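You operate a simulated robot arm through the tools that you are given. There is no shell and no other tool. Be economical: measure what you need, move in short steps, check, and stop when the job is done.

You run a simulated two-armed robot. Do the job below in one go: nothing can be reset, and whatever is moved stays where it is left.

Task
Scrub the grass stain out of the cream washcloth on the washboard.
Fine: wet it in the blue basin and soap the brush first; put the brush back. Set down upright: scrub brush. What is to be rubbed or washed off counts as gone when no trace of it is left.

Only the result counts: the job must be done as asked and must still hold three seconds after the hand-in. Knocking over, shifting, dropping, spilling or breaking anything else fails it.

Robot
Two 7-joint arms with fingered hands on one trunk, on a base that drives. Base frame: it is fixed to the floor where the robot stands at the start and does not move with it; the origin is under the middle of the robot, x ahead of it, y to its left, z up; the surface under the hand at the start is at about z = 91. Units: cm, degrees, N and s.
The left shoulder is at the start at [6, 12.6, 130.5], the right one opposite. With the tool pointing down near the work surface each hand reaches from about 10 to 70 cm from the robot's upright axis, wherever it stands, measured 20 degrees to its own side. Places, roughly: face of the washboard [60, -70, 90]; scrub brush (13x6x8 cm) [70, -40, 90]. Payload 2.5 kg a hand.
The TCP of each hand is the grasp point between the finger pads, 3 cm short of the fingertips. In the tool frame z runs along the fingers and y along their closing line. The gripper opens to 10.4 cm. The gripper's body begins 3.5 cm behind the TCP. The gripper is a hand of 5 fingers: y runs from the thumb to the fingers, the wrist lies at [-1.5, -10.4, -17.8] in the tool frame.
Orientation is that of the tool frame in the base frame, as a unit quaternion [x, y, z, w]. With the fingers straight down and the wrist toward the robot, the tool's x, y and z point along [0, 1, 0], [1, 0, 0] and [0, 0, -1] of the base frame.

Tools
- The arms move only by the tool nudge_tool. It takes "left_commands", "right_commands" or both (then of equal length, played together; a hand with none holds still); each is a list of rows, each an object (a shift or turn left out is 0) with "xyz": the shift along the base's x, y, z in cm, a list of three; "delta_rot": the turn, a rotation vector about the base's x, y, z in degrees, a list of three. In form: [{"xyz": [x, y, z], "delta_rot": [rx, ry, rz]}, ...]. A call has 1 to 12 rows; each row shifts and turns the commanded pose from where the row before left it. Rows are played at 5 a second. More than 5 cm and 8.6 degrees between two rows, and nothing of the call is played. Where a pose cannot be reached the arm comes as near as it can. A force on the tool above 40 N (or 10 N above the force at the start of the call, whichever is more), or a blocked arm, ends the call early, and 0.2 s more pass. In this call time passes only in rows, and 0.2 s behind the last. It gives the time, the measured TCP pose, the force on the tool (base axes), the opening and the grip force at its end, in the units of the frame above (readings bear some noise), with the torque about the TCP (base axes, N m) and any sound that the robot's microphone picked up.
- Cameras (640 x 400 px; columns grow to the right, rows downward): "scene" is now at [11.28, -4.53, 153.28]; the picture's right is [-0.48, -0.88, 0.00], its down [-0.40, 0.22, -0.89] and it looks along [0.78, -0.43, -0.45] (base axes); focal length 222 px, centre (320, 200). "left" rides on the left gripper at [-8, -7.8, -14.1] in its tool frame; the picture's right is [-0.78, -0.30, 0.56], its down [0.53, -0.78, 0.33] and it looks along [0.33, 0.56, 0.76] (tool axes); focal length 247 px, centre (320, 200). "right" rides on the right gripper at [8, -7.8, -14.1] in its tool frame; the picture's right is [-0.78, 0.30, -0.56], its down [-0.53, -0.78, 0.33] and it looks along [-0.33, 0.56, 0.76] (tool axes); focal length 247 px, centre (320, 200). There is no depth. A picture from a camera that has moved, and an enlarged one, comes with that camera's place and axes in the base frame and with its lens. The place of the scene camera against the robot may be out by one fixed shift of up to 1.2 cm in any direction.
- get_image(camera): a new picture of that camera. The clock stands still meanwhile.
- slide_trunk(by): slides the trunk up (or, below 0, down) by that many cm; the arms and the scene camera ride with it, the base frame stays. It gives what a move gives, with no picture.
- drive_base(legs): drives the robot by 1 to 6 legs, each [ahead, left, turn to the left] in cm, cm and degrees, along the robot's own axes; the way and the turn of a leg run together, so that a leg with both is an arc; at most 150 cm and 180 degrees a leg. The arms and the cameras ride along, it lands a little off, and it stops where it bumps. It gives what a move gives.
- curl_fingers(index, middle, ring, little, thumb_bend, thumb_turn, hand): sets how far each is bent, from 0 (flat) to 1 (curled in); at 0.3 the hand is open as for a grip, at 0.7 the pads meet at the TCP. One left out holds its place. A second passes; each finger stops where it meets its share of the squeeze, and holds until it gets a number again. It is the only way to open and close the hand. It gives what a move gives, with no picture; readings hold the bend of each and the force on index, middle, ring, little, thumb and palm. thumb_turn goes from beside the hand (0) to across from the fingers (1), as for a grip.
- aim_head(pan, tilt): turns the head with the scene camera to pan (to the left, within 86 degrees either way) and tilt (down, from -29 to 69), counted from straight ahead of the robot. It gives what a move gives.
- zoom(camera, box): a new picture of the part [left, top, right, bottom] of that camera's present view, enlarged. The clock stands still meanwhile.
- hand_in(): hands the job in; it is judged then, once.

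Work in short steps. Places have to be worked out from the pictures, the camera data and where the tool is seen: move nearer, look again, correct. Check each grasp and each placing, and mend what went wrong. You have 120 turns and 88 pictures in all, those below and enlarged ones among them. Open the grippers and draw the arms clear of the work before you hand the job in, unless the task says otherwise; then end with one line.

The tools are called as a command line: name --argument value ..., lists and objects as JSON in quotes. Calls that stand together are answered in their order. nudge_tool: Moves the arms, as the interface text tells. Its arguments: {"type":"object","properties":{"left_commands":{"type":"array","items":{"type":"object","properties":{"xyz":{"type":"array","items":{"type":"number"}},"delta_rot":{"type":"array","items":{"type":"number"}}}}},"right_commands":{"type":"array","items":{"type":"object","properties":{"xyz":{"type":"array","items":{"type":"number"}},"delta_rot":{"type":"array","items":{"type":"number"}}}}}},"required":[]} The other tools are called the same way: slide_trunk (by) slides the trunk up or down; curl_fingers (index, middle, ring, little, thumb_bend, thumb_turn, hand) moves the fingers one by one; drive_base (legs) drives the base; aim_head (pan, tilt) turns the head that bears the scene camera; get_image (camera) takes a picture; zoom (camera, box) takes an enlarged picture of a part of a camera's view; hand_in () hands the job in.

At the start:

```text
time_s: 0.0
left_position: [43.96, -5.88, 141.44]
left_ee_rot: [0.707, 0.707, 0.0, 0.0]
left_ft_force: [0.6, 0.0, -0.2]
left_wrist_torque: [-0.02, 0.01, 0.01]
left_width: 10.37
left_grip_force: 0.1
left_shape: jaw
left_bend: [0.3, 0.3, 0.3, 0.3, 0.3, 0.98]
left_finger forces: [0.0, 0.0, 0.1, 0.0, 0.0, 0.0]
right_position: [33.23, -39.72, 122.8]
right_ee_rot: [0.707, 0.707, 0.0, 0.0]
right_ft_force: [0.2, -0.2, -0.3]
right_wrist_torque: [0.02, -0.03, -0.03]
right_width: 10.38
right_grip_force: 0.1
right_shape: jaw
right_bend: [0.3, 0.3, 0.3, 0.3, 0.3, 0.98]
right_finger forces: [0.0, 0.0, 0.0, 0.0, 0.0, 0.1]
trunk travel left (down, up): [-70.0, 24.0]
robot x, y, heading: [-0.33, 0.16, -0.3]
head pan, tilt: [-28.7, 27.0]
```

scene: 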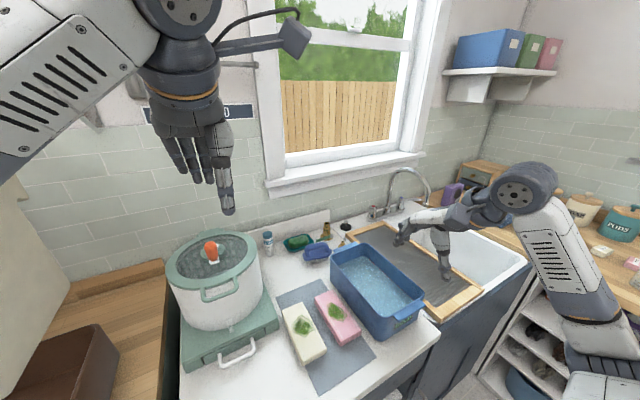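
right: 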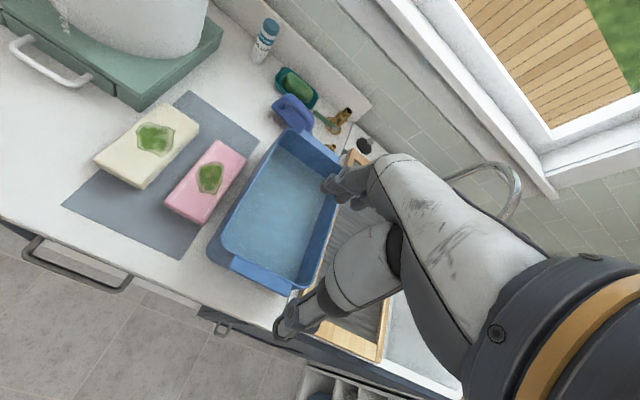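
left: 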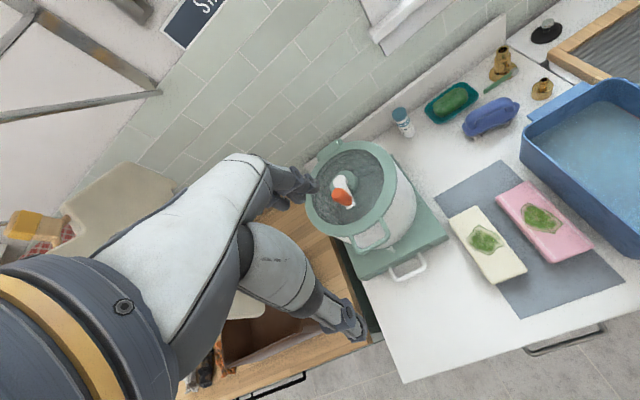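

The cream cloth looks to be around [48, -19], the basin around [48, -47], and the washboard beyond it. I'll look closer at each before moving.

zoom --camera "scene" --box '[250, 210, 450, 370]'

zoom --camera "right" --box '[60, 20, 400, 260]'

zoom --camera "left" --box '[380, 0, 640, 300]'

```text
2.50 times, centred on (350, 290) of scene
camera zoom: at [11.28, -4.53, 153.28], right [-0.48, -0.88, 0.0], down [-0.4, 0.22, -0.89], along [0.78, -0.43, -0.45], focal length 554 px, centre (245, -25)
```

zoom: 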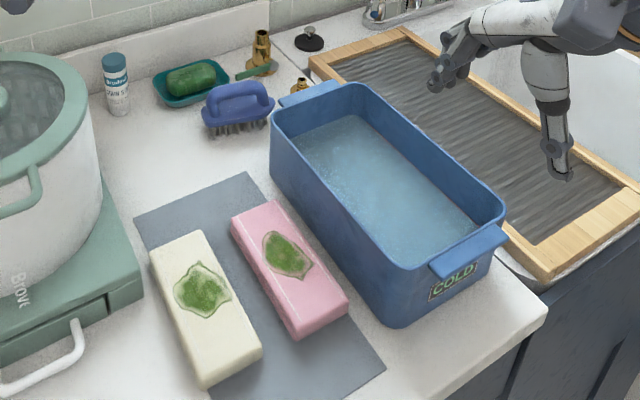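

```text
1.67 times, centred on (230, 140) of right
camera zoom: at [25.57, -31.69, 136.91], right [0.3, -0.78, 0.56], down [-0.78, -0.53, -0.33], along [0.56, -0.33, -0.76], focal length 412 px, centre (470, 300)
```

zoom: 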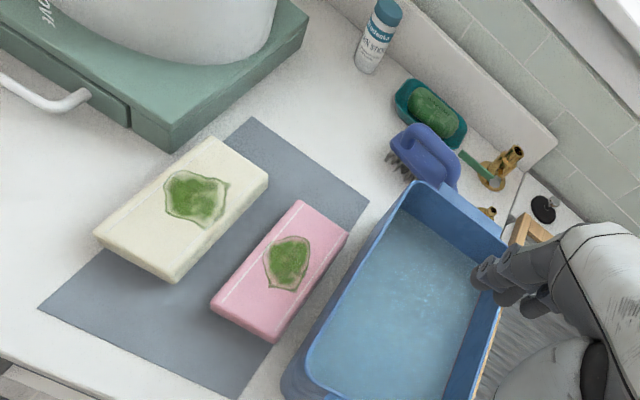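

```text
1.33 times, centred on (510, 150) of left
camera zoom: at [36.13, -13.97, 155.69], right [-0.3, -0.78, -0.56], down [-0.78, 0.53, -0.33], along [0.56, 0.33, -0.76], focal length 329 px, centre (67, 267)
```

zoom: 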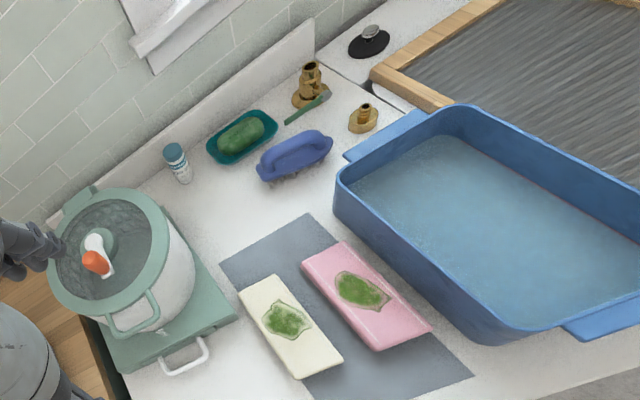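

Both cloths are blocks about 16 x 6.5 cm, and the cream one is centred near [47, -19]. I need to know what's to the right before I drive that way, so I'll pan the head.

aim_head --pan -60 --tilt 40

get_image --camera "scene"

```text
time_s: 1.0
left_position: [43.85, -6.01, 141.58]
left_ee_rot: [0.707, 0.707, 0.0, 0.0]
left_ft_force: [-0.2, 0.3, -0.4]
left_wrist_torque: [-0.04, 0.02, -0.01]
left_width: 10.37
left_grip_force: 0.1
left_shape: jaw
left_bend: [0.3, 0.3, 0.3, 0.3, 0.3, 0.98]
left_finger forces: [0.0, 0.1, 0.0, 0.0, 0.0, 0.0]
right_position: [33.33, -39.57, 122.77]
right_ee_rot: [0.707, 0.707, 0.0, 0.0]
right_ft_force: [-0.9, 0.4, 0.5]
right_wrist_torque: [0.01, 0.0, 0.03]
right_width: 10.39
right_grip_force: 0.0
right_shape: jaw
right_bend: [0.3, 0.3, 0.3, 0.3, 0.3, 0.98]
right_finger forces: [0.0, 0.0, 0.1, 0.0, 0.0, 0.0]
trunk travel left (down, up): [-70.0, 24.0]
robot x, y, heading: [-0.48, 0.08, -0.1]
head pan, tilt: [-60.0, 40.0]
```

```text
81 pictures are left
camera scene: at [7.51, -7.49, 151.27], right [-0.87, -0.5, 0.0], down [-0.32, 0.56, -0.77], along [0.38, -0.66, -0.64], focal length 222 px, centre (320, 200)
```

scene: 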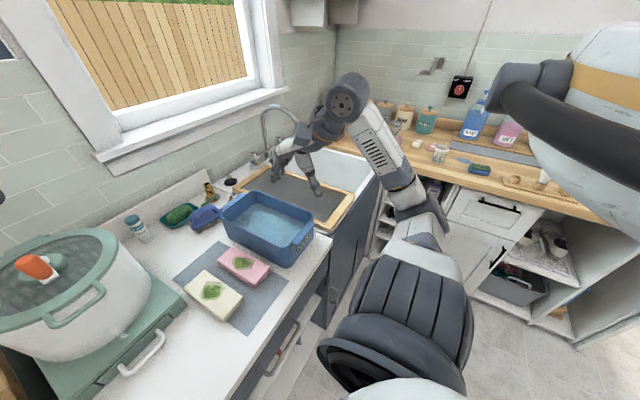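

To the right there is an L-shaped counter with its edge near y = -110, and the counter in front ends near x = 29. I'll drive 30 cm right and a little ahead so the board, basin, brush and cloths are all in reach.

drive_base --legs '[[0, -30, 0], [5, 0, 0]]'

aim_head --pan 0 --tilt 45

get_image --camera "scene"

```text
time_s: 3.5
left_position: [48.97, -35.43, 141.46]
left_ee_rot: [0.706, 0.708, 0.0, -0.001]
left_ft_force: [0.8, 0.3, -0.1]
left_wrist_torque: [0.02, 0.02, 0.03]
left_width: 10.36
left_grip_force: 0.0
left_shape: jaw
left_bend: [0.3, 0.3, 0.3, 0.3, 0.3, 0.98]
left_finger forces: [0.0, 0.0, 0.0, 0.0, 0.0, 0.0]
right_position: [38.57, -69.23, 122.72]
right_ee_rot: [0.705, 0.709, 0.0, -0.001]
right_ft_force: [1.0, -0.1, -0.4]
right_wrist_torque: [0.0, 0.04, -0.02]
right_width: 10.37
right_grip_force: 0.0
right_shape: jaw
right_bend: [0.3, 0.3, 0.3, 0.3, 0.3, 0.98]
right_finger forces: [0.0, 0.0, 0.0, 0.1, 0.1, 0.0]
trunk travel left (down, up): [-70.0, 24.0]
robot x, y, heading: [5.1, -29.79, 0.4]
head pan, tilt: [-60.0, 40.0]
```

```text
time_s: 4.8
left_position: [48.98, -35.37, 141.46]
left_ee_rot: [0.706, 0.709, -0.001, 0.0]
left_ft_force: [0.6, -0.4, -0.3]
left_wrist_torque: [-0.01, 0.0, 0.0]
left_width: 10.36
left_grip_force: 0.1
left_shape: jaw
left_bend: [0.3, 0.3, 0.3, 0.3, 0.3, 0.98]
left_finger forces: [0.0, 0.0, 0.0, 0.0, 0.0, 0.1]
right_position: [38.41, -69.13, 122.9]
right_ee_rot: [0.706, 0.708, 0.001, 0.0]
right_ft_force: [0.5, -0.8, 1.1]
right_wrist_torque: [-0.02, -0.02, 0.0]
right_width: 10.38
right_grip_force: 0.0
right_shape: jaw
right_bend: [0.3, 0.3, 0.3, 0.3, 0.3, 0.98]
right_finger forces: [0.0, 0.0, 0.0, 0.0, 0.0, 0.0]
trunk travel left (down, up): [-70.0, 24.0]
robot x, y, heading: [5.21, -29.3, -0.1]
head pan, tilt: [0.0, 45.0]
```

```text
80 pictures are left
camera scene: at [16.37, -29.68, 150.54], right [0.0, -1.0, 0.0], down [-0.71, 0.0, -0.71], along [0.71, 0.0, -0.71], focal length 222 px, centre (320, 200)
```

scene: 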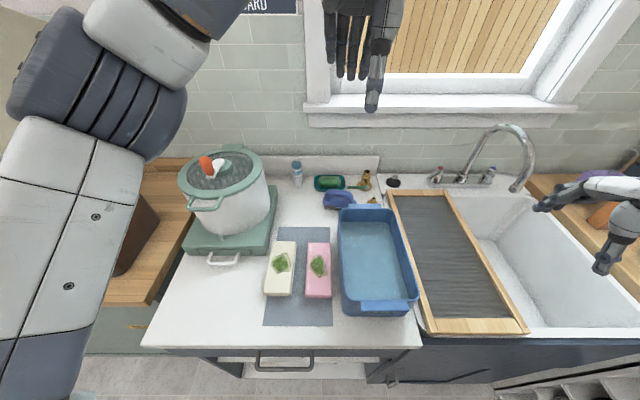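

This is a good overhead view, so I'll zoom in and measure.

zoom --camera "scene" --box '[250, 160, 410, 340]'

zoom --camera "scene" --box '[370, 170, 550, 340]'

```text
2.22 times, centred on (330, 250) of scene
camera zoom: at [16.37, -29.68, 150.54], right [0.0, -1.0, 0.0], down [-0.71, 0.0, -0.71], along [0.71, 0.0, -0.71], focal length 493 px, centre (298, 89)
```

zoom: 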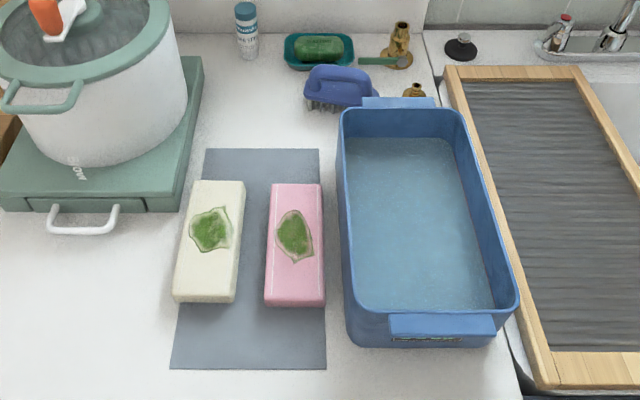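

```text
2.35 times, centred on (460, 255) of scene
camera zoom: at [16.37, -29.68, 150.54], right [0.0, -1.0, 0.0], down [-0.71, 0.0, -0.71], along [0.71, 0.0, -0.71], focal length 522 px, centre (-9, 71)
```

zoom: 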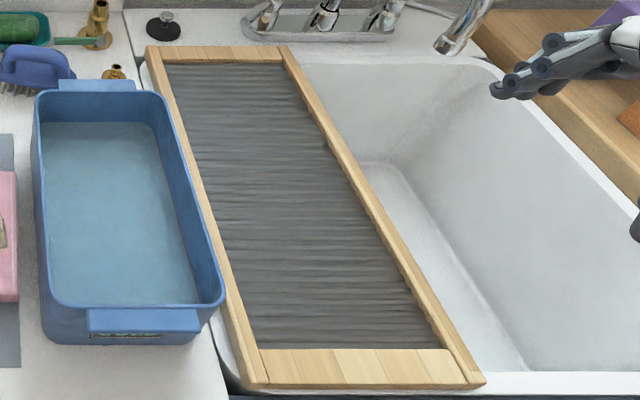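

Worked-out places: cream cloth (47.3, -19.0) with its top near z 94, basin x 35–61 and y -35 to -51, board face x 35–78 and y -58 to -78, brush (71.5, -37), soap (83, -34). The soap is beyond reach, so I'll look down to see how much room the base has ahead.

aim_head --pan 0 --tilt 69

get_image --camera "scene"

```text
time_s: 5.7
left_position: [48.88, -35.45, 141.46]
left_ee_rot: [0.706, 0.708, 0.001, -0.001]
left_ft_force: [-0.3, -0.2, -0.6]
left_wrist_torque: [0.0, 0.01, -0.03]
left_width: 10.35
left_grip_force: 0.1
left_shape: jaw
left_bend: [0.3, 0.3, 0.3, 0.3, 0.3, 0.98]
left_finger forces: [0.1, 0.1, 0.0, 0.0, 0.0, 0.0]
right_position: [38.44, -69.24, 122.94]
right_ee_rot: [0.705, 0.709, 0.001, 0.0]
right_ft_force: [-0.6, -0.2, 0.0]
right_wrist_torque: [0.0, -0.01, 0.02]
right_width: 10.35
right_grip_force: 0.2
right_shape: jaw
right_bend: [0.3, 0.3, 0.3, 0.3, 0.3, 0.98]
right_finger forces: [0.1, 0.0, 0.0, 0.0, 0.0, 0.1]
trunk travel left (down, up): [-70.0, 24.0]
robot x, y, heading: [4.95, -29.6, 0.3]
head pan, tilt: [0.0, 68.8]
```

```text
77 pictures are left
camera scene: at [13.84, -29.68, 147.66], right [0.0, -1.0, 0.0], down [-0.93, 0.0, -0.36], along [0.36, 0.0, -0.93], focal length 222 px, centre (320, 200)
```

scene: 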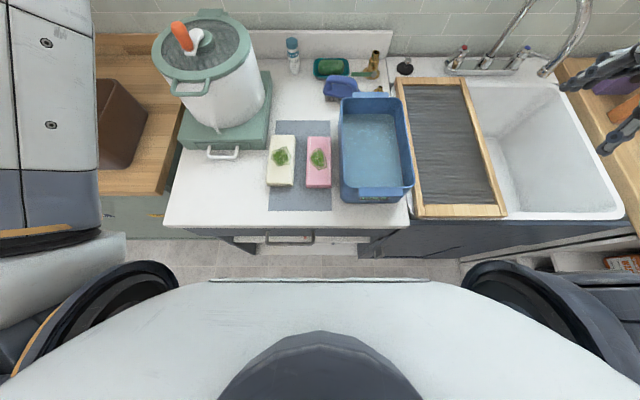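

Floor shows between the base front (x ≤ 20) and the cabinets (about x 29), so 6 cm ahead is safe. I'll go ahead, then bring the left arm back to the left out of the way.

drive_base --legs '[[6, 0, 0]]'

nudge_tool --left_commands '[{"xyz": [-4, 2, 0]}, {"xyz": [-4, 2, 0]}, {"xyz": [-3, 3, 0]}, {"xyz": [0, 4, 0]}, {"xyz": [0, 4, 0]}]'

aim_head --pan 0 --tilt 50

```text
time_s: 6.7
left_position: [54.97, -35.36, 141.5]
left_ee_rot: [0.706, 0.708, 0.0, 0.0]
left_ft_force: [-0.7, 0.3, -0.5]
left_wrist_torque: [0.02, 0.04, 0.01]
left_width: 10.37
left_grip_force: 0.1
left_shape: jaw
left_bend: [0.3, 0.3, 0.3, 0.3, 0.3, 0.98]
left_finger forces: [0.0, 0.0, 0.1, 0.1, 0.0, 0.1]
right_position: [44.39, -69.1, 122.86]
right_ee_rot: [0.706, 0.709, -0.001, -0.001]
right_ft_force: [0.9, -0.6, -0.8]
right_wrist_torque: [-0.03, 0.03, 0.04]
right_width: 10.38
right_grip_force: 0.1
right_shape: jaw
right_bend: [0.3, 0.3, 0.3, 0.3, 0.3, 0.98]
right_finger forces: [0.0, 0.1, 0.0, 0.0, 0.1, 0.0]
trunk travel left (down, up): [-70.0, 24.0]
robot x, y, heading: [11.18, -29.67, 0.2]
head pan, tilt: [0.0, 68.8]
```

```text
time_s: 7.9
left_position: [43.6, -20.23, 141.51]
left_ee_rot: [0.705, 0.709, 0.0, 0.0]
left_ft_force: [-0.5, 0.0, 0.5]
left_wrist_torque: [-0.01, 0.01, -0.01]
left_width: 10.39
left_grip_force: 0.1
left_shape: jaw
left_bend: [0.3, 0.3, 0.3, 0.3, 0.3, 0.98]
left_finger forces: [0.0, 0.1, 0.1, 0.0, 0.0, 0.1]
right_position: [44.31, -69.01, 123.02]
right_ee_rot: [0.706, 0.709, 0.0, 0.0]
right_ft_force: [0.7, -0.2, 0.6]
right_wrist_torque: [-0.03, 0.01, -0.01]
right_width: 10.36
right_grip_force: 0.1
right_shape: jaw
right_bend: [0.3, 0.3, 0.3, 0.3, 0.3, 0.98]
right_finger forces: [0.0, 0.0, 0.1, 0.0, 0.0, 0.0]
trunk travel left (down, up): [-70.0, 24.0]
robot x, y, heading: [11.1, -29.07, 0.2]
head pan, tilt: [0.0, 68.8]
```

```text
time_s: 8.7
left_position: [43.79, -20.5, 141.53]
left_ee_rot: [0.706, 0.708, 0.0, -0.001]
left_ft_force: [0.6, 0.5, -1.1]
left_wrist_torque: [-0.01, -0.04, -0.01]
left_width: 10.39
left_grip_force: 0.1
left_shape: jaw
left_bend: [0.3, 0.3, 0.3, 0.3, 0.3, 0.98]
left_finger forces: [0.0, 0.1, 0.0, 0.1, 0.1, 0.0]
right_position: [44.37, -69.24, 122.88]
right_ee_rot: [0.706, 0.708, 0.0, 0.0]
right_ft_force: [-0.4, 0.0, 0.6]
right_wrist_torque: [0.0, -0.02, 0.0]
right_width: 10.37
right_grip_force: 0.1
right_shape: jaw
right_bend: [0.3, 0.3, 0.3, 0.3, 0.3, 0.98]
right_finger forces: [0.1, 0.1, 0.0, 0.0, 0.1, 0.0]
trunk travel left (down, up): [-70.0, 24.0]
robot x, y, heading: [10.85, -29.9, 0.3]
head pan, tilt: [0.0, 50.0]
```

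I'll move the left hand clear to the left. At the same time the right hand goes above the cream cloth, turning 90° so it closes along y.

nudge_tool --left_commands '[{"xyz": [0, 4.5, 0]}, {"xyz": [0, 4.5, 0]}, {"xyz": [0, 4.5, 0]}, {"xyz": [0, 4.5, 0]}, {"xyz": [0, 4.5, 0]}, {"xyz": [0, 4.5, 0]}, {"xyz": [0, 4, 0]}, {"xyz": [0, 0, 0]}, {"xyz": [0, 0, 0]}, {"xyz": [0, 0, 0]}, {"xyz": [0, 0, 0]}, {"xyz": [0, 0, 0]}]' --right_commands '[{"xyz": [0.25, 4.17, 0], "delta_rot": [0, 0, 7.5]}, {"xyz": [0.25, 4.17, 0], "delta_rot": [0, 0, 7.5]}, {"xyz": [0.25, 4.17, 0], "delta_rot": [0, 0, 7.5]}, {"xyz": [0.25, 4.17, 0], "delta_rot": [0, 0, 7.5]}, {"xyz": [0.25, 4.17, 0], "delta_rot": [0, 0, 7.5]}, {"xyz": [0.25, 4.17, 0], "delta_rot": [0, 0, 7.5]}, {"xyz": [0.25, 4.17, 0], "delta_rot": [0, 0, 7.5]}, {"xyz": [0.25, 4.17, 0], "delta_rot": [0, 0, 7.5]}, {"xyz": [0.25, 4.17, 0], "delta_rot": [0, 0, 7.5]}, {"xyz": [0.25, 4.17, 0], "delta_rot": [0, 0, 7.5]}, {"xyz": [0.25, 4.17, 0], "delta_rot": [0, 0, 7.5]}, {"xyz": [0.25, 4.17, 0], "delta_rot": [0, 0, 7.5]}]'

get_image --camera "scene"

get_image --camera "right"

```text
time_s: 11.3
left_position: [43.92, 10.93, 141.35]
left_ee_rot: [0.706, 0.708, 0.001, 0.0]
left_ft_force: [0.6, 0.3, -0.5]
left_wrist_torque: [-0.02, 0.01, 0.04]
left_width: 10.4
left_grip_force: 0.2
left_shape: jaw
left_bend: [0.3, 0.3, 0.3, 0.3, 0.3, 0.98]
left_finger forces: [0.0, 0.1, 0.1, 0.0, 0.1, 0.0]
right_position: [47.62, -26.34, 121.72]
right_ee_rot: [0.031, 1.0, 0.001, 0.001]
right_ft_force: [0.3, 0.4, 0.1]
right_wrist_torque: [-0.02, 0.0, 0.02]
right_width: 10.41
right_grip_force: 0.0
right_shape: jaw
right_bend: [0.3, 0.3, 0.3, 0.3, 0.3, 0.98]
right_finger forces: [0.1, 0.0, 0.0, 0.0, 0.1, 0.0]
right hand out of reach, approached as far as the arm can: row 11, 12
trunk travel left (down, up): [-70.0, 24.0]
robot x, y, heading: [10.95, -29.46, 0.5]
head pan, tilt: [0.0, 50.0]
```

```text
76 pictures are left
camera scene: at [21.91, -29.64, 149.85], right [0.0, -1.0, 0.0], down [-0.77, 0.0, -0.64], along [0.64, 0.0, -0.77], focal length 222 px, centre (320, 200)
```

scene: 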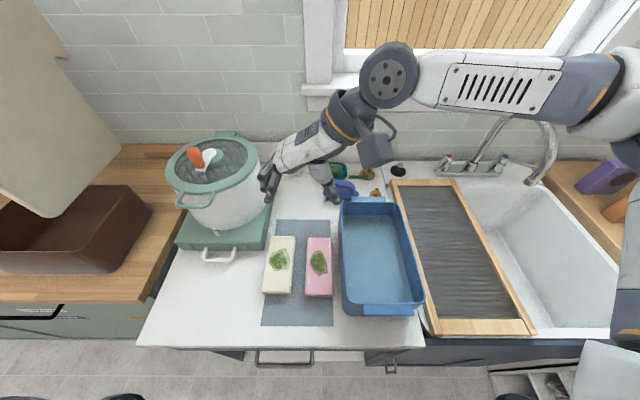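

```text
75 pictures are left
camera right: at [39.24, -33.63, 135.72], right [0.79, 0.25, 0.56], down [0.49, -0.81, -0.33], along [0.37, 0.54, -0.76], focal length 247 px, centre (320, 200)
```

right: 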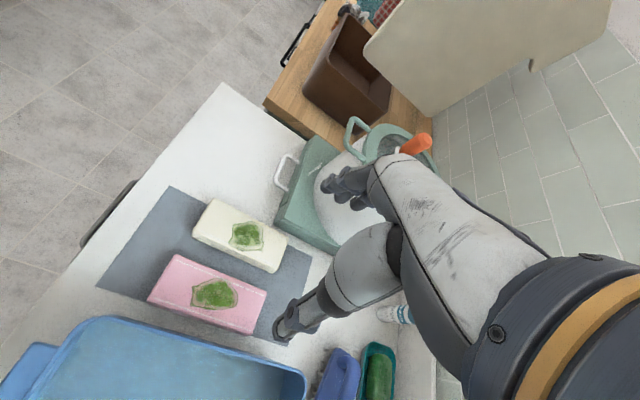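

The right arm can't reach that far left with this turn. I'll bring the left hand in a bit and drive left about 18 cm, so the cloth ends up in front of the right arm.

nudge_tool --left_commands '[{"xyz": [0, -4, 0]}, {"xyz": [0, -4, 0]}, {"xyz": [0, -4, 0]}, {"xyz": [0, -4, 0]}]' --right_commands '[{"xyz": [0, 0, 0]}, {"xyz": [0, -1, 0]}, {"xyz": [0, -1, 0]}, {"xyz": [0, -1, 0]}]'

drive_base --legs '[[0, 18, 0]]'

get_image --camera "scene"

```text
time_s: 12.3
left_position: [43.76, -5.66, 141.43]
left_ee_rot: [0.706, 0.708, 0.0, 0.0]
left_ft_force: [-1.0, 0.4, 0.0]
left_wrist_torque: [0.04, 0.01, -0.01]
left_width: 10.37
left_grip_force: 0.0
left_shape: jaw
left_bend: [0.3, 0.3, 0.3, 0.3, 0.3, 0.98]
left_finger forces: [0.0, 0.0, 0.0, 0.0, 0.0, 0.0]
right_position: [47.61, -29.45, 121.8]
right_ee_rot: [0.031, 1.0, 0.001, 0.0]
right_ft_force: [0.7, -0.1, -0.6]
right_wrist_torque: [-0.01, -0.01, -0.01]
right_width: 10.39
right_grip_force: 0.1
right_shape: jaw
right_bend: [0.3, 0.3, 0.3, 0.3, 0.3, 0.98]
right_finger forces: [0.0, 0.0, 0.0, 0.1, 0.1, 0.1]
trunk travel left (down, up): [-70.0, 24.0]
robot x, y, heading: [10.53, -29.55, 0.4]
head pan, tilt: [0.0, 50.0]
```

```text
time_s: 13.8
left_position: [43.61, 12.94, 141.46]
left_ee_rot: [0.705, 0.709, 0.0, 0.0]
left_ft_force: [-1.4, 0.4, 0.1]
left_wrist_torque: [-0.04, 0.0, 0.0]
left_width: 10.38
left_grip_force: 0.1
left_shape: jaw
left_bend: [0.3, 0.3, 0.3, 0.3, 0.3, 0.98]
left_finger forces: [0.1, 0.0, 0.0, 0.1, 0.0, 0.1]
right_position: [47.53, -11.07, 121.94]
right_ee_rot: [0.029, 1.0, 0.001, 0.001]
right_ft_force: [0.1, 0.3, 0.3]
right_wrist_torque: [0.01, -0.02, -0.02]
right_width: 10.41
right_grip_force: 0.0
right_shape: jaw
right_bend: [0.3, 0.3, 0.3, 0.3, 0.3, 0.98]
right_finger forces: [0.0, 0.1, 0.1, 0.1, 0.0, 0.0]
trunk travel left (down, up): [-70.0, 24.0]
robot x, y, heading: [10.94, -11.07, 0.4]
head pan, tilt: [0.0, 50.0]
```

```text
74 pictures are left
camera scene: at [21.79, -11.38, 149.85], right [0.01, -1.0, 0.0], down [-0.77, 0.0, -0.64], along [0.64, 0.0, -0.77], focal length 222 px, centre (320, 200)
```

scene: 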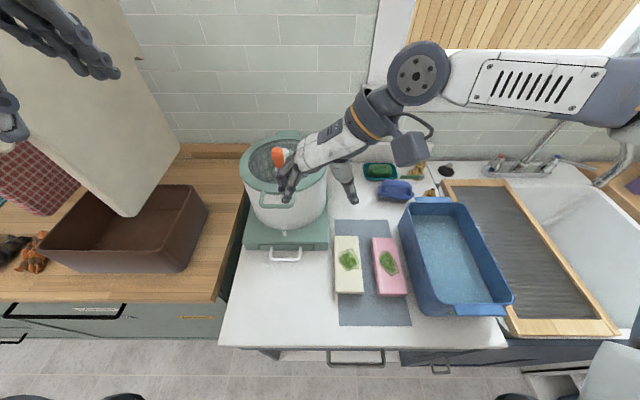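

The hand now sits at y = -11 with the robot at -11. I'll align the yaw, move over the cloth at (47.3, -18.5) and lower to z ≈ 106 to look.

nudge_tool --right_commands '[{"xyz": [0, -3.7, 0], "delta_rot": [0, 0, 3.5]}, {"xyz": [0, -3.7, 0]}, {"xyz": [-0.2, 0, -4]}, {"xyz": [0, 0, -4]}, {"xyz": [0, 0, -4]}, {"xyz": [0, 0, -4]}]'

get_image --camera "scene"

get_image --camera "right"

```text
time_s: 15.2
left_position: [43.56, 12.81, 141.45]
left_ee_rot: [0.705, 0.709, 0.0, 0.0]
left_ft_force: [0.1, -0.8, 0.0]
left_wrist_torque: [0.01, -0.03, 0.0]
left_width: 10.4
left_grip_force: 0.0
left_shape: jaw
left_bend: [0.3, 0.3, 0.3, 0.3, 0.3, 0.98]
left_finger forces: [0.0, 0.0, 0.0, 0.0, 0.0, 0.0]
right_position: [47.46, -18.69, 105.56]
right_ee_rot: [-0.001, 1.0, 0.001, 0.0]
right_ft_force: [0.1, -0.6, 0.4]
right_wrist_torque: [-0.05, -0.02, -0.01]
right_width: 10.39
right_grip_force: 0.1
right_shape: jaw
right_bend: [0.3, 0.3, 0.3, 0.3, 0.3, 0.98]
right_finger forces: [0.0, 0.0, 0.0, 0.1, 0.0, 0.0]
trunk travel left (down, up): [-70.0, 24.0]
robot x, y, heading: [10.96, -11.22, 0.2]
head pan, tilt: [0.0, 50.0]
```

```text
73 pictures are left
camera scene: at [21.82, -11.4, 149.85], right [0.01, -1.0, 0.0], down [-0.77, 0.0, -0.64], along [0.64, 0.0, -0.77], focal length 222 px, centre (320, 200)
```

scene: 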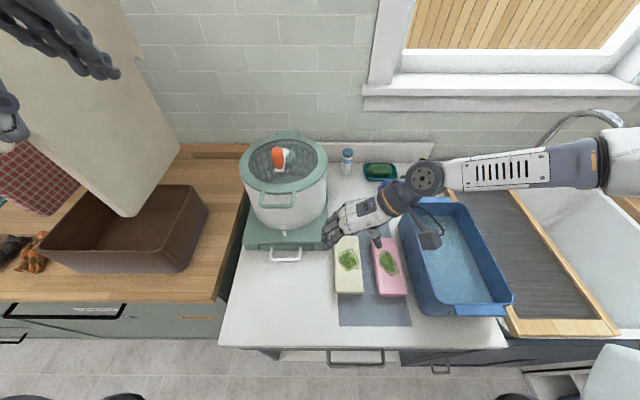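

```text
72 pictures are left
camera right: at [39.48, -26.4, 119.65], right [0.78, 0.3, 0.56], down [0.54, -0.78, -0.33], along [0.33, 0.56, -0.76], focal length 247 px, centre (320, 200)
```

right: 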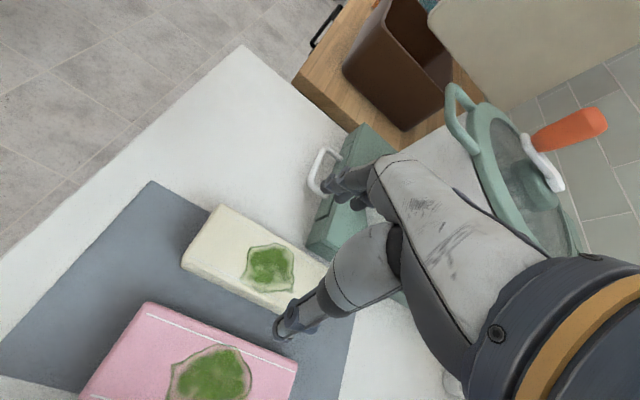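

The burner's front-right corner looks close to the cloth's left-far side, around (50, -13.5). I'll zoom to check the clearance.

zoom --camera "scene" --box '[240, 190, 420, 340]'

```text
2.67 times, centred on (330, 265) of scene
camera zoom: at [21.82, -11.4, 149.85], right [0.01, -1.0, 0.0], down [-0.77, 0.0, -0.64], along [0.64, 0.0, -0.77], focal length 591 px, centre (293, 27)
```

zoom: 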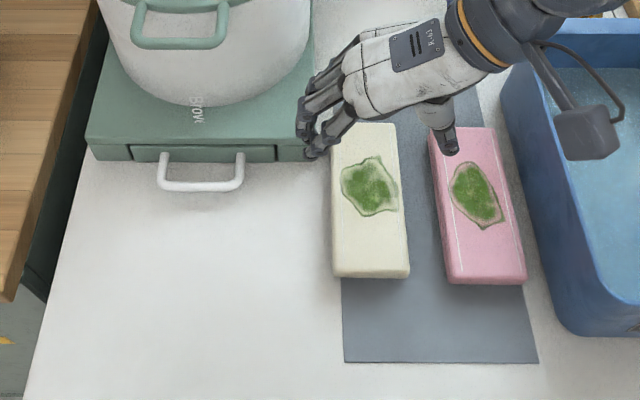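

The burner starts at x ≈ 52, so I'll grasp the nearer half at x = 43.5 to keep the fingers clear. I'll lower to z ≈ 98 and check.

nudge_tool --right_commands '[{"xyz": [-3.9, 0.3, 0]}, {"xyz": [0, 0, -3.5]}, {"xyz": [0, 0, -3.5]}]'

zoom --camera "scene" --box '[300, 190, 440, 320]'

get_image --camera "right"

```text
time_s: 16.0
left_position: [43.56, 12.7, 141.49]
left_ee_rot: [0.706, 0.709, 0.0, 0.0]
left_ft_force: [-0.3, 0.0, -0.1]
left_wrist_torque: [-0.01, 0.01, -0.01]
left_width: 10.36
left_grip_force: 0.1
left_shape: jaw
left_bend: [0.3, 0.3, 0.3, 0.3, 0.3, 0.98]
left_finger forces: [0.1, 0.1, 0.0, 0.0, 0.0, 0.0]
right_position: [43.27, -18.89, 99.57]
right_ee_rot: [0.0, 1.0, 0.0, 0.001]
right_ft_force: [0.3, 0.0, -0.1]
right_wrist_torque: [0.02, -0.04, -0.01]
right_width: 10.41
right_grip_force: 0.1
right_shape: jaw
right_bend: [0.3, 0.3, 0.3, 0.3, 0.3, 0.98]
right_finger forces: [0.1, 0.1, 0.0, 0.1, 0.1, 0.0]
right hand out of reach, approached as far as the arm can: row 3
trunk travel left (down, up): [-70.0, 24.0]
robot x, y, heading: [10.66, -11.39, 0.4]
head pan, tilt: [0.0, 50.0]
```

```text
3.08 times, centred on (370, 255) of scene
camera zoom: at [21.75, -11.46, 149.86], right [0.01, -1.0, 0.0], down [-0.77, 0.0, -0.64], along [0.64, 0.0, -0.77], focal length 682 px, centre (166, 31)
```

zoom: 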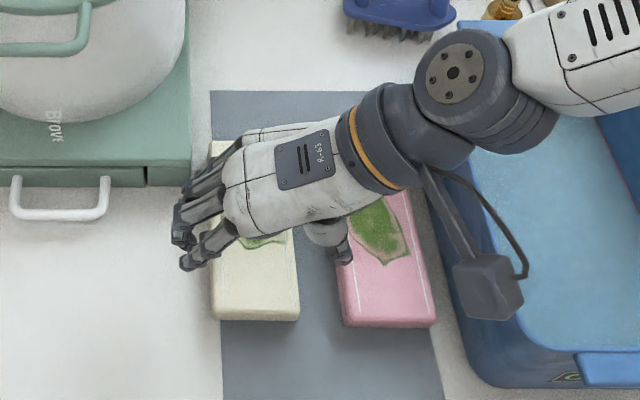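

```text
69 pictures are left
camera right: at [35.29, -26.6, 113.64], right [0.77, 0.3, 0.56], down [0.54, -0.78, -0.33], along [0.33, 0.56, -0.76], focal length 247 px, centre (320, 200)
```

right: 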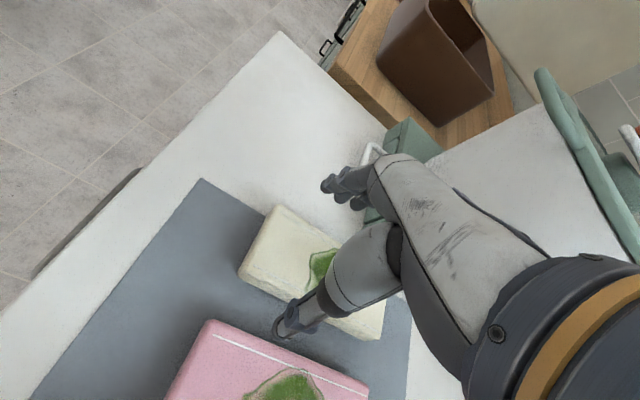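

The arm stops short at z ≈ 99.6, but sliding the trunk down lowers the hand just as well. I'll first shift the hand +y so the thumb drops into the gap between the cloths.

nudge_tool --right_commands '[{"xyz": [0, 0.6, 1.2]}, {"xyz": [0, 0, 0]}]'

slide_trunk --by -3.5

zoom --camera "scene" --box '[300, 190, 440, 320]'

zoom --camera "right" --box '[180, 130, 460, 400]'

```text
time_s: 16.6
left_position: [43.59, 12.72, 141.44]
left_ee_rot: [0.706, 0.709, 0.0, 0.0]
left_ft_force: [-0.4, 0.3, -0.6]
left_wrist_torque: [0.02, -0.02, 0.02]
left_width: 10.37
left_grip_force: 0.1
left_shape: jaw
left_bend: [0.3, 0.3, 0.3, 0.3, 0.3, 0.98]
left_finger forces: [0.0, 0.0, 0.1, 0.1, 0.0, 0.0]
right_position: [43.44, -18.2, 100.77]
right_ee_rot: [0.0, 1.0, 0.001, 0.0]
right_ft_force: [-0.7, 0.0, -0.8]
right_wrist_torque: [-0.01, 0.01, 0.0]
right_width: 10.41
right_grip_force: 0.1
right_shape: jaw
right_bend: [0.3, 0.3, 0.3, 0.3, 0.3, 0.98]
right_finger forces: [0.1, 0.0, 0.0, 0.0, 0.0, 0.1]
trunk travel left (down, up): [-70.0, 24.0]
robot x, y, heading: [10.93, -11.14, 0.5]
head pan, tilt: [0.0, 50.0]
```

```text
time_s: 17.4
left_position: [43.52, 12.85, 137.94]
left_ee_rot: [0.705, 0.709, 0.001, 0.0]
left_ft_force: [0.5, 0.3, 0.6]
left_wrist_torque: [0.0, -0.01, 0.04]
left_width: 10.39
left_grip_force: 0.0
left_shape: jaw
left_bend: [0.3, 0.3, 0.3, 0.3, 0.3, 0.98]
left_finger forces: [0.0, 0.0, 0.0, 0.0, 0.0, 0.0]
right_position: [43.33, -18.28, 97.19]
right_ee_rot: [0.0, 1.0, 0.0, 0.0]
right_ft_force: [-0.3, -0.4, 0.5]
right_wrist_torque: [0.01, -0.02, 0.02]
right_width: 10.4
right_grip_force: 0.1
right_shape: jaw
right_bend: [0.3, 0.3, 0.3, 0.3, 0.3, 0.98]
right_finger forces: [0.1, 0.0, 0.1, 0.0, 0.1, 0.0]
trunk travel left (down, up): [-66.5, 27.5]
robot x, y, heading: [11.03, -10.99, 0.3]
head pan, tilt: [0.0, 50.0]
```

```text
3.08 times, centred on (370, 255) of scene
camera zoom: at [21.78, -11.45, 146.35], right [0.01, -1.0, 0.0], down [-0.77, 0.0, -0.64], along [0.64, 0.0, -0.77], focal length 682 px, centre (166, 31)
```

zoom: 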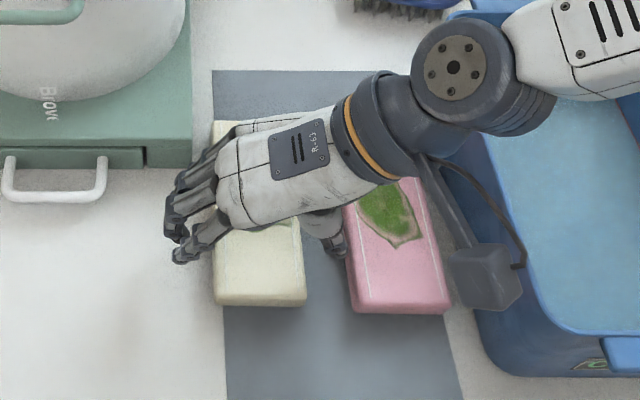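

```text
1.48 times, centred on (320, 265) of right
camera zoom: at [35.39, -26.06, 111.3], right [0.78, 0.3, 0.56], down [0.54, -0.78, -0.33], along [0.33, 0.56, -0.76], focal length 366 px, centre (320, 104)
```

zoom: 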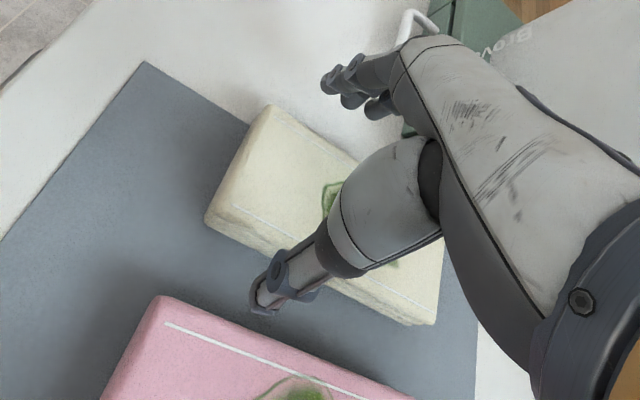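

The thumb tip is about level with the pink cloth's edge, so I'll shift +0.9 cm in y, then lower the trunk by 2.7 more so the fingertips come near the mat.

nudge_tool --right_commands '[{"xyz": [0, 0.9, 0]}, {"xyz": [0, 0, 0]}]'

slide_trunk --by -2.4

zoom --camera "right" --box '[180, 130, 460, 400]'

```text
time_s: 18.0
left_position: [43.51, 12.73, 138.0]
left_ee_rot: [0.705, 0.709, 0.0, 0.0]
left_ft_force: [0.5, -0.5, 0.4]
left_wrist_torque: [0.01, 0.0, 0.02]
left_width: 10.4
left_grip_force: 0.1
left_shape: jaw
left_bend: [0.3, 0.3, 0.3, 0.3, 0.3, 0.98]
left_finger forces: [0.1, 0.0, 0.0, 0.0, 0.1, 0.0]
right_position: [43.42, -17.49, 97.19]
right_ee_rot: [0.0, 1.0, 0.0, -0.001]
right_ft_force: [0.2, 0.9, -0.4]
right_wrist_torque: [-0.03, 0.01, -0.01]
right_width: 10.4
right_grip_force: 0.1
right_shape: jaw
right_bend: [0.3, 0.3, 0.3, 0.3, 0.3, 0.98]
right_finger forces: [0.1, 0.0, 0.0, 0.0, 0.0, 0.0]
trunk travel left (down, up): [-66.5, 27.5]
robot x, y, heading: [10.74, -11.23, 0.3]
head pan, tilt: [0.0, 50.0]
```

```text
time_s: 18.7
left_position: [43.49, 12.7, 135.54]
left_ee_rot: [0.705, 0.709, -0.001, 0.0]
left_ft_force: [-0.4, 0.4, -0.2]
left_wrist_torque: [-0.01, 0.02, 0.0]
left_width: 10.36
left_grip_force: 0.1
left_shape: jaw
left_bend: [0.3, 0.3, 0.3, 0.3, 0.3, 0.98]
left_finger forces: [0.0, 0.1, 0.1, 0.1, 0.0, 0.0]
right_position: [43.31, -17.44, 94.88]
right_ee_rot: [0.0, 1.0, 0.001, 0.0]
right_ft_force: [0.0, 0.0, 0.8]
right_wrist_torque: [0.01, 0.0, -0.04]
right_width: 10.39
right_grip_force: 0.1
right_shape: jaw
right_bend: [0.3, 0.3, 0.3, 0.3, 0.3, 0.98]
right_finger forces: [0.0, 0.1, 0.0, 0.0, 0.1, 0.0]
trunk travel left (down, up): [-64.1, 29.9]
robot x, y, heading: [10.77, -11.22, 0.3]
head pan, tilt: [0.0, 50.0]
```

```text
1.48 times, centred on (320, 265) of right
camera zoom: at [35.39, -25.19, 108.9], right [0.78, 0.3, 0.56], down [0.54, -0.78, -0.33], along [0.33, 0.56, -0.76], focal length 366 px, centre (320, 104)
```

zoom: 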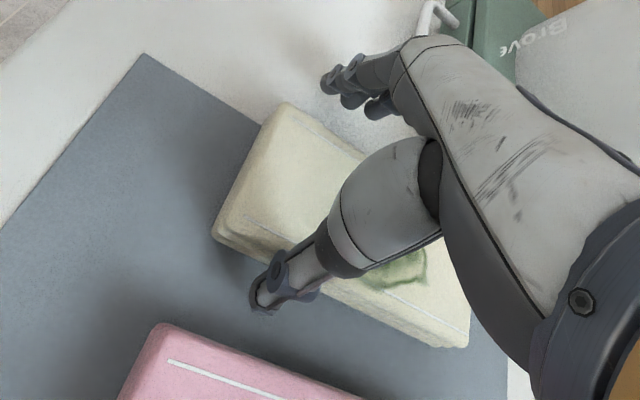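

The thumb is in the gap beside the cloth and the fingers are on the far side. I'll close the hand.

curl_fingers --hand "right" --index 0.6 --middle 0.6 --ring 0.6 --little 0.6 --thumb_bend 0.6

zoom --camera "scene" --box '[300, 190, 440, 320]'

```text
time_s: 19.7
left_position: [43.61, 12.7, 135.49]
left_ee_rot: [0.705, 0.709, 0.0, 0.0]
left_ft_force: [0.6, -0.2, 0.3]
left_wrist_torque: [-0.02, 0.02, -0.02]
left_width: 10.38
left_grip_force: 0.0
left_shape: jaw
left_bend: [0.3, 0.3, 0.3, 0.3, 0.3, 0.98]
left_finger forces: [0.0, 0.0, 0.0, 0.0, 0.0, 0.1]
right_position: [43.3, -17.44, 94.84]
right_ee_rot: [0.0, 1.0, 0.001, 0.0]
right_ft_force: [-0.9, 1.4, 2.8]
right_wrist_torque: [0.14, -0.02, 0.03]
right_width: 6.97
right_grip_force: 22.8
right_shape: fingers
right_bend: [0.49, 0.53, 0.55, 0.57, 0.43, 0.94]
right_finger forces: [9.6, 6.7, 4.3, 2.8, 21.8, 0.1]
trunk travel left (down, up): [-64.1, 29.9]
robot x, y, heading: [10.94, -11.82, 0.3]
head pan, tilt: [0.0, 50.0]
```

```text
3.08 times, centred on (370, 255) of scene
camera zoom: at [21.77, -11.42, 143.96], right [0.01, -1.0, 0.0], down [-0.77, 0.0, -0.64], along [0.64, 0.0, -0.77], focal length 682 px, centre (166, 31)
```

zoom: 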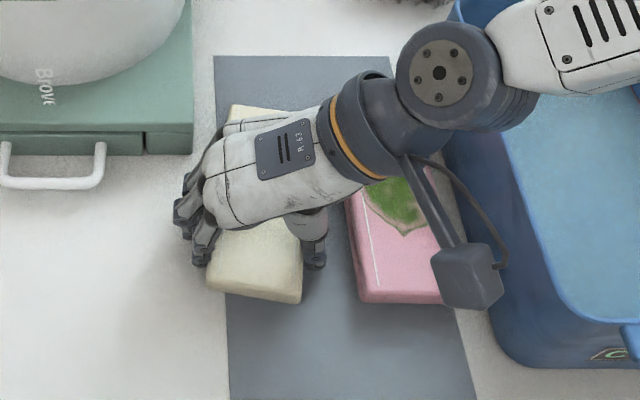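

The grip is 22.8 N at a width of 7 cm. I'll lift 18 cm straight up and check that the cloth came along.

nudge_tool --right_commands '[{"xyz": [0, 0, 2]}, {"xyz": [0, 0, 4]}, {"xyz": [0, 0, 4]}, {"xyz": [0, 0, 4]}, {"xyz": [0, 0, 4]}]'

get_image --camera "scene"

get_image --camera "right"

```text
time_s: 20.9
left_position: [43.48, 12.75, 135.54]
left_ee_rot: [0.705, 0.709, 0.0, 0.0]
left_ft_force: [-0.2, -0.4, 0.2]
left_wrist_torque: [-0.01, -0.01, -0.03]
left_width: 10.37
left_grip_force: 0.0
left_shape: jaw
left_bend: [0.3, 0.3, 0.3, 0.3, 0.3, 0.98]
left_finger forces: [0.1, 0.1, 0.1, 0.0, 0.0, 0.0]
right_position: [43.29, -17.68, 112.78]
right_ee_rot: [0.0, 1.0, 0.0, 0.0]
right_ft_force: [0.3, 1.0, -1.3]
right_wrist_torque: [0.01, 0.02, -0.03]
right_width: 6.97
right_grip_force: 21.0
right_shape: fingers
right_bend: [0.49, 0.53, 0.55, 0.58, 0.43, 0.94]
right_finger forces: [9.2, 6.0, 4.0, 2.1, 21.9, 0.0]
trunk travel left (down, up): [-64.1, 29.9]
robot x, y, heading: [10.76, -11.51, 0.1]
head pan, tilt: [0.0, 50.0]
```

```text
64 pictures are left
camera scene: at [21.76, -11.43, 143.95], right [0.01, -1.0, 0.0], down [-0.77, 0.0, -0.64], along [0.64, 0.0, -0.77], focal length 222 px, centre (320, 200)
```

scene: 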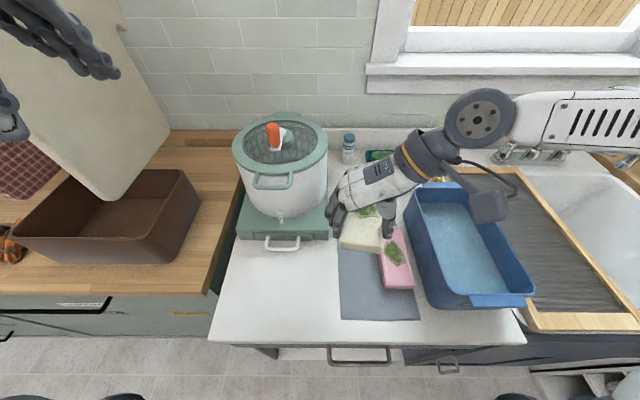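

```text
63 pictures are left
camera right: at [35.28, -25.35, 126.85], right [0.78, 0.3, 0.56], down [0.53, -0.78, -0.33], along [0.33, 0.56, -0.76], focal length 247 px, centre (320, 200)
```

right: 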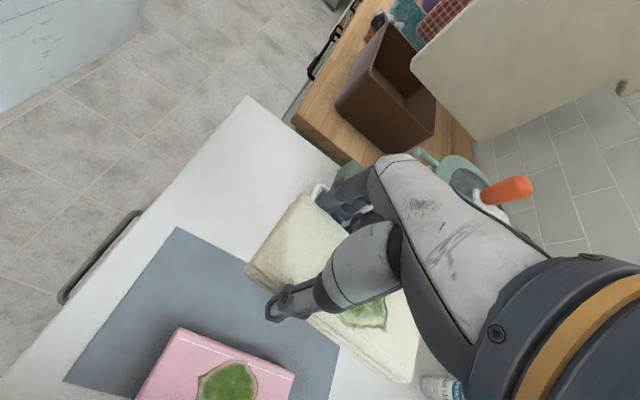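

The cloth is held and off the mat. I'll drive 25 cm right, which brings it over the basin at y ≈ -43, and it clears the rim by about 7 cm.

drive_base --legs '[[0, -25, 0]]'

get_image --camera "scene"

get_image --camera "right"

```text
time_s: 22.7
left_position: [43.64, -12.46, 135.56]
left_ee_rot: [0.705, 0.709, 0.0, 0.0]
left_ft_force: [0.0, -0.4, 0.3]
left_wrist_torque: [-0.03, -0.04, -0.05]
left_width: 10.39
left_grip_force: 0.1
left_shape: jaw
left_bend: [0.3, 0.3, 0.3, 0.3, 0.3, 0.98]
left_finger forces: [0.1, 0.0, 0.0, 0.1, 0.1, 0.0]
right_position: [43.41, -42.79, 112.81]
right_ee_rot: [0.0, 1.0, 0.001, 0.0]
right_ft_force: [-0.2, 0.0, 0.0]
right_wrist_torque: [0.05, 0.02, 0.04]
right_width: 6.97
right_grip_force: 21.6
right_shape: fingers
right_bend: [0.49, 0.53, 0.55, 0.58, 0.43, 0.94]
right_finger forces: [9.0, 6.0, 4.0, 2.1, 21.9, 0.0]
trunk travel left (down, up): [-64.1, 29.9]
robot x, y, heading: [10.98, -36.4, 0.2]
head pan, tilt: [0.0, 50.0]
```

```text
62 pictures are left
camera scene: at [21.92, -36.67, 143.95], right [0.0, -1.0, 0.0], down [-0.77, 0.0, -0.64], along [0.64, 0.0, -0.77], focal length 222 px, centre (320, 200)
```

scene: 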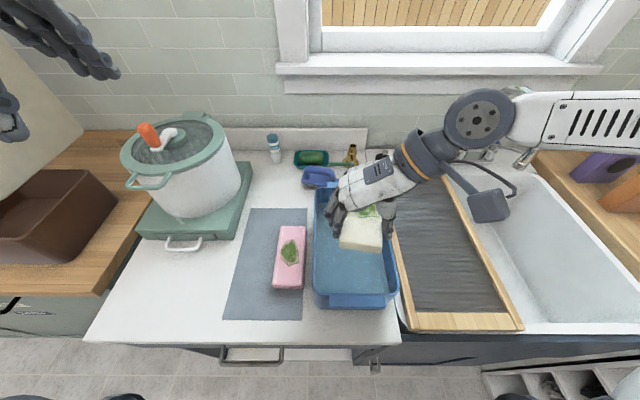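

```text
61 pictures are left
camera right: at [35.45, -50.57, 126.79], right [0.78, 0.29, 0.56], down [0.53, -0.78, -0.33], along [0.33, 0.56, -0.76], focal length 247 px, centre (320, 200)
```

right: 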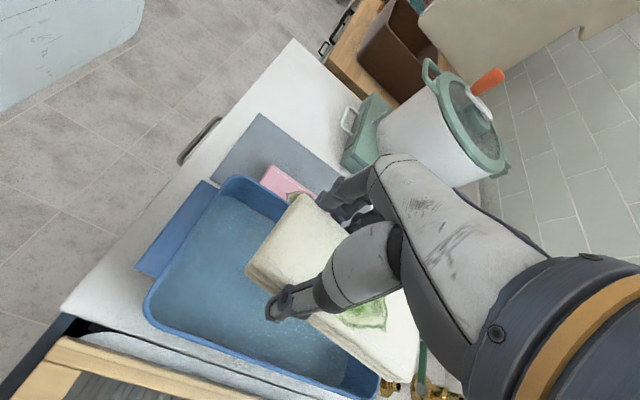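

The cloth hangs over the basin. I'll shift 0.5 cm toward the middle and lower gently into the water to TCP z ≈ 98, then look.

nudge_tool --right_commands '[{"xyz": [0.4, -0.5, -3]}, {"xyz": [0, 0, -3]}, {"xyz": [0, 0, -2.5]}, {"xyz": [0, 0, -2]}, {"xyz": [0, 0, -1.5]}, {"xyz": [0, 0, -1.5]}, {"xyz": [0, 0, -1]}]'

zoom --camera "scene" --box '[290, 140, 450, 320]'

get_image --camera "right"

```text
time_s: 24.3
left_position: [43.74, -12.32, 135.69]
left_ee_rot: [0.705, 0.709, 0.0, 0.001]
left_ft_force: [0.4, -0.8, -0.6]
left_wrist_torque: [0.0, -0.02, -0.02]
left_width: 10.39
left_grip_force: 0.0
left_shape: jaw
left_bend: [0.3, 0.3, 0.3, 0.3, 0.3, 0.98]
left_finger forces: [0.0, 0.0, 0.2, 0.0, 0.1, 0.0]
right_position: [43.96, -43.15, 98.32]
right_ee_rot: [0.0, 1.0, 0.0, 0.0]
right_ft_force: [0.2, -0.1, -0.8]
right_wrist_torque: [0.02, 0.04, -0.01]
right_width: 6.97
right_grip_force: 21.0
right_shape: fingers
right_bend: [0.49, 0.53, 0.55, 0.58, 0.43, 0.94]
right_finger forces: [9.0, 6.0, 4.0, 2.1, 21.7, 0.0]
trunk travel left (down, up): [-64.1, 29.9]
robot x, y, heading: [10.87, -36.46, 0.2]
head pan, tilt: [0.0, 50.0]
```

```text
2.22 times, centred on (370, 230) of scene
camera zoom: at [21.93, -36.6, 143.95], right [0.0, -1.0, 0.0], down [-0.77, 0.0, -0.64], along [0.64, 0.0, -0.77], focal length 493 px, centre (209, 133)
```

zoom: 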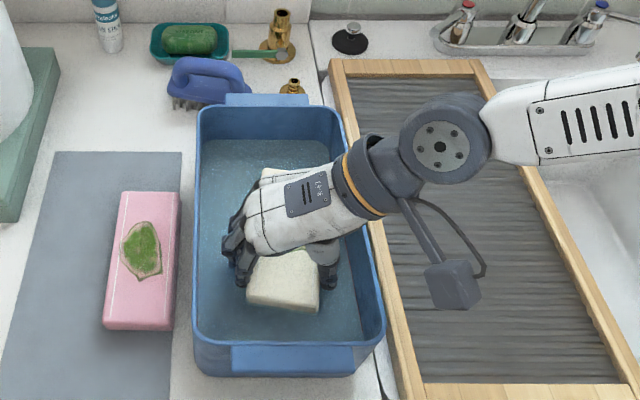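

```text
59 pictures are left
camera right: at [35.93, -51.0, 112.24], right [0.78, 0.3, 0.56], down [0.54, -0.78, -0.33], along [0.33, 0.56, -0.76], focal length 247 px, centre (320, 200)
```

right: 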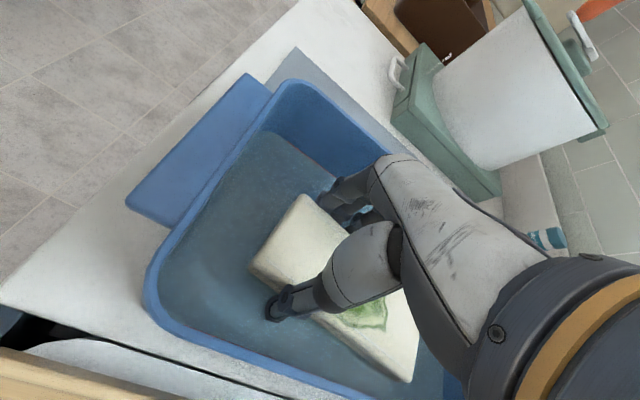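

The cloth is at the water surface and the hand clears the walls. I'll lower another 3 cm in small steps and hold.

nudge_tool --right_commands '[{"xyz": [0, 0, -1]}, {"xyz": [0, 0, -1]}, {"xyz": [0, 0, -1]}, {"xyz": [0, 0, 0]}, {"xyz": [0, 0, 0]}, {"xyz": [0, 0, 0]}, {"xyz": [0, 0, 0]}, {"xyz": [0, 0, 0]}]'

get_image --camera "right"

```text
time_s: 26.1
left_position: [43.6, -12.44, 135.62]
left_ee_rot: [0.705, 0.709, 0.0, 0.0]
left_ft_force: [-0.4, -0.2, -0.1]
left_wrist_torque: [0.01, -0.01, 0.0]
left_width: 10.37
left_grip_force: 0.1
left_shape: jaw
left_bend: [0.3, 0.3, 0.3, 0.3, 0.3, 0.98]
left_finger forces: [0.1, 0.0, 0.0, 0.0, 0.1, 0.1]
right_position: [43.81, -43.08, 95.37]
right_ee_rot: [0.001, 1.0, 0.001, 0.001]
right_ft_force: [-0.7, -0.6, 12.0]
right_wrist_torque: [0.34, -0.08, 0.06]
right_width: 6.97
right_grip_force: 22.7
right_shape: fingers
right_bend: [0.49, 0.54, 0.55, 0.58, 0.43, 0.94]
right_finger forces: [9.0, 6.5, 4.4, 2.9, 22.8, 0.0]
trunk travel left (down, up): [-64.1, 29.9]
robot x, y, heading: [10.84, -36.08, 0.3]
head pan, tilt: [0.0, 50.0]
```

```text
58 pictures are left
camera right: at [35.85, -50.93, 109.35], right [0.78, 0.29, 0.56], down [0.54, -0.78, -0.33], along [0.34, 0.56, -0.76], focal length 247 px, centre (320, 200)
```

right: 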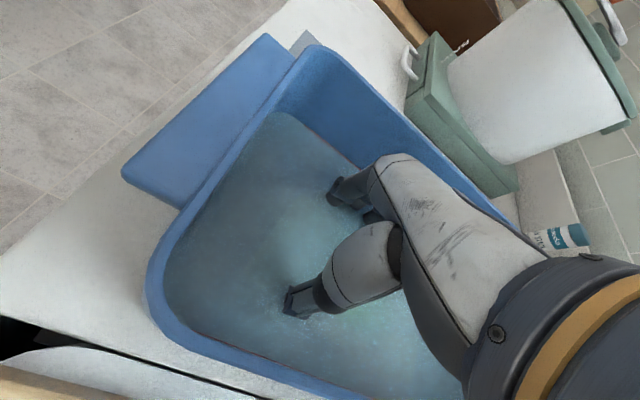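

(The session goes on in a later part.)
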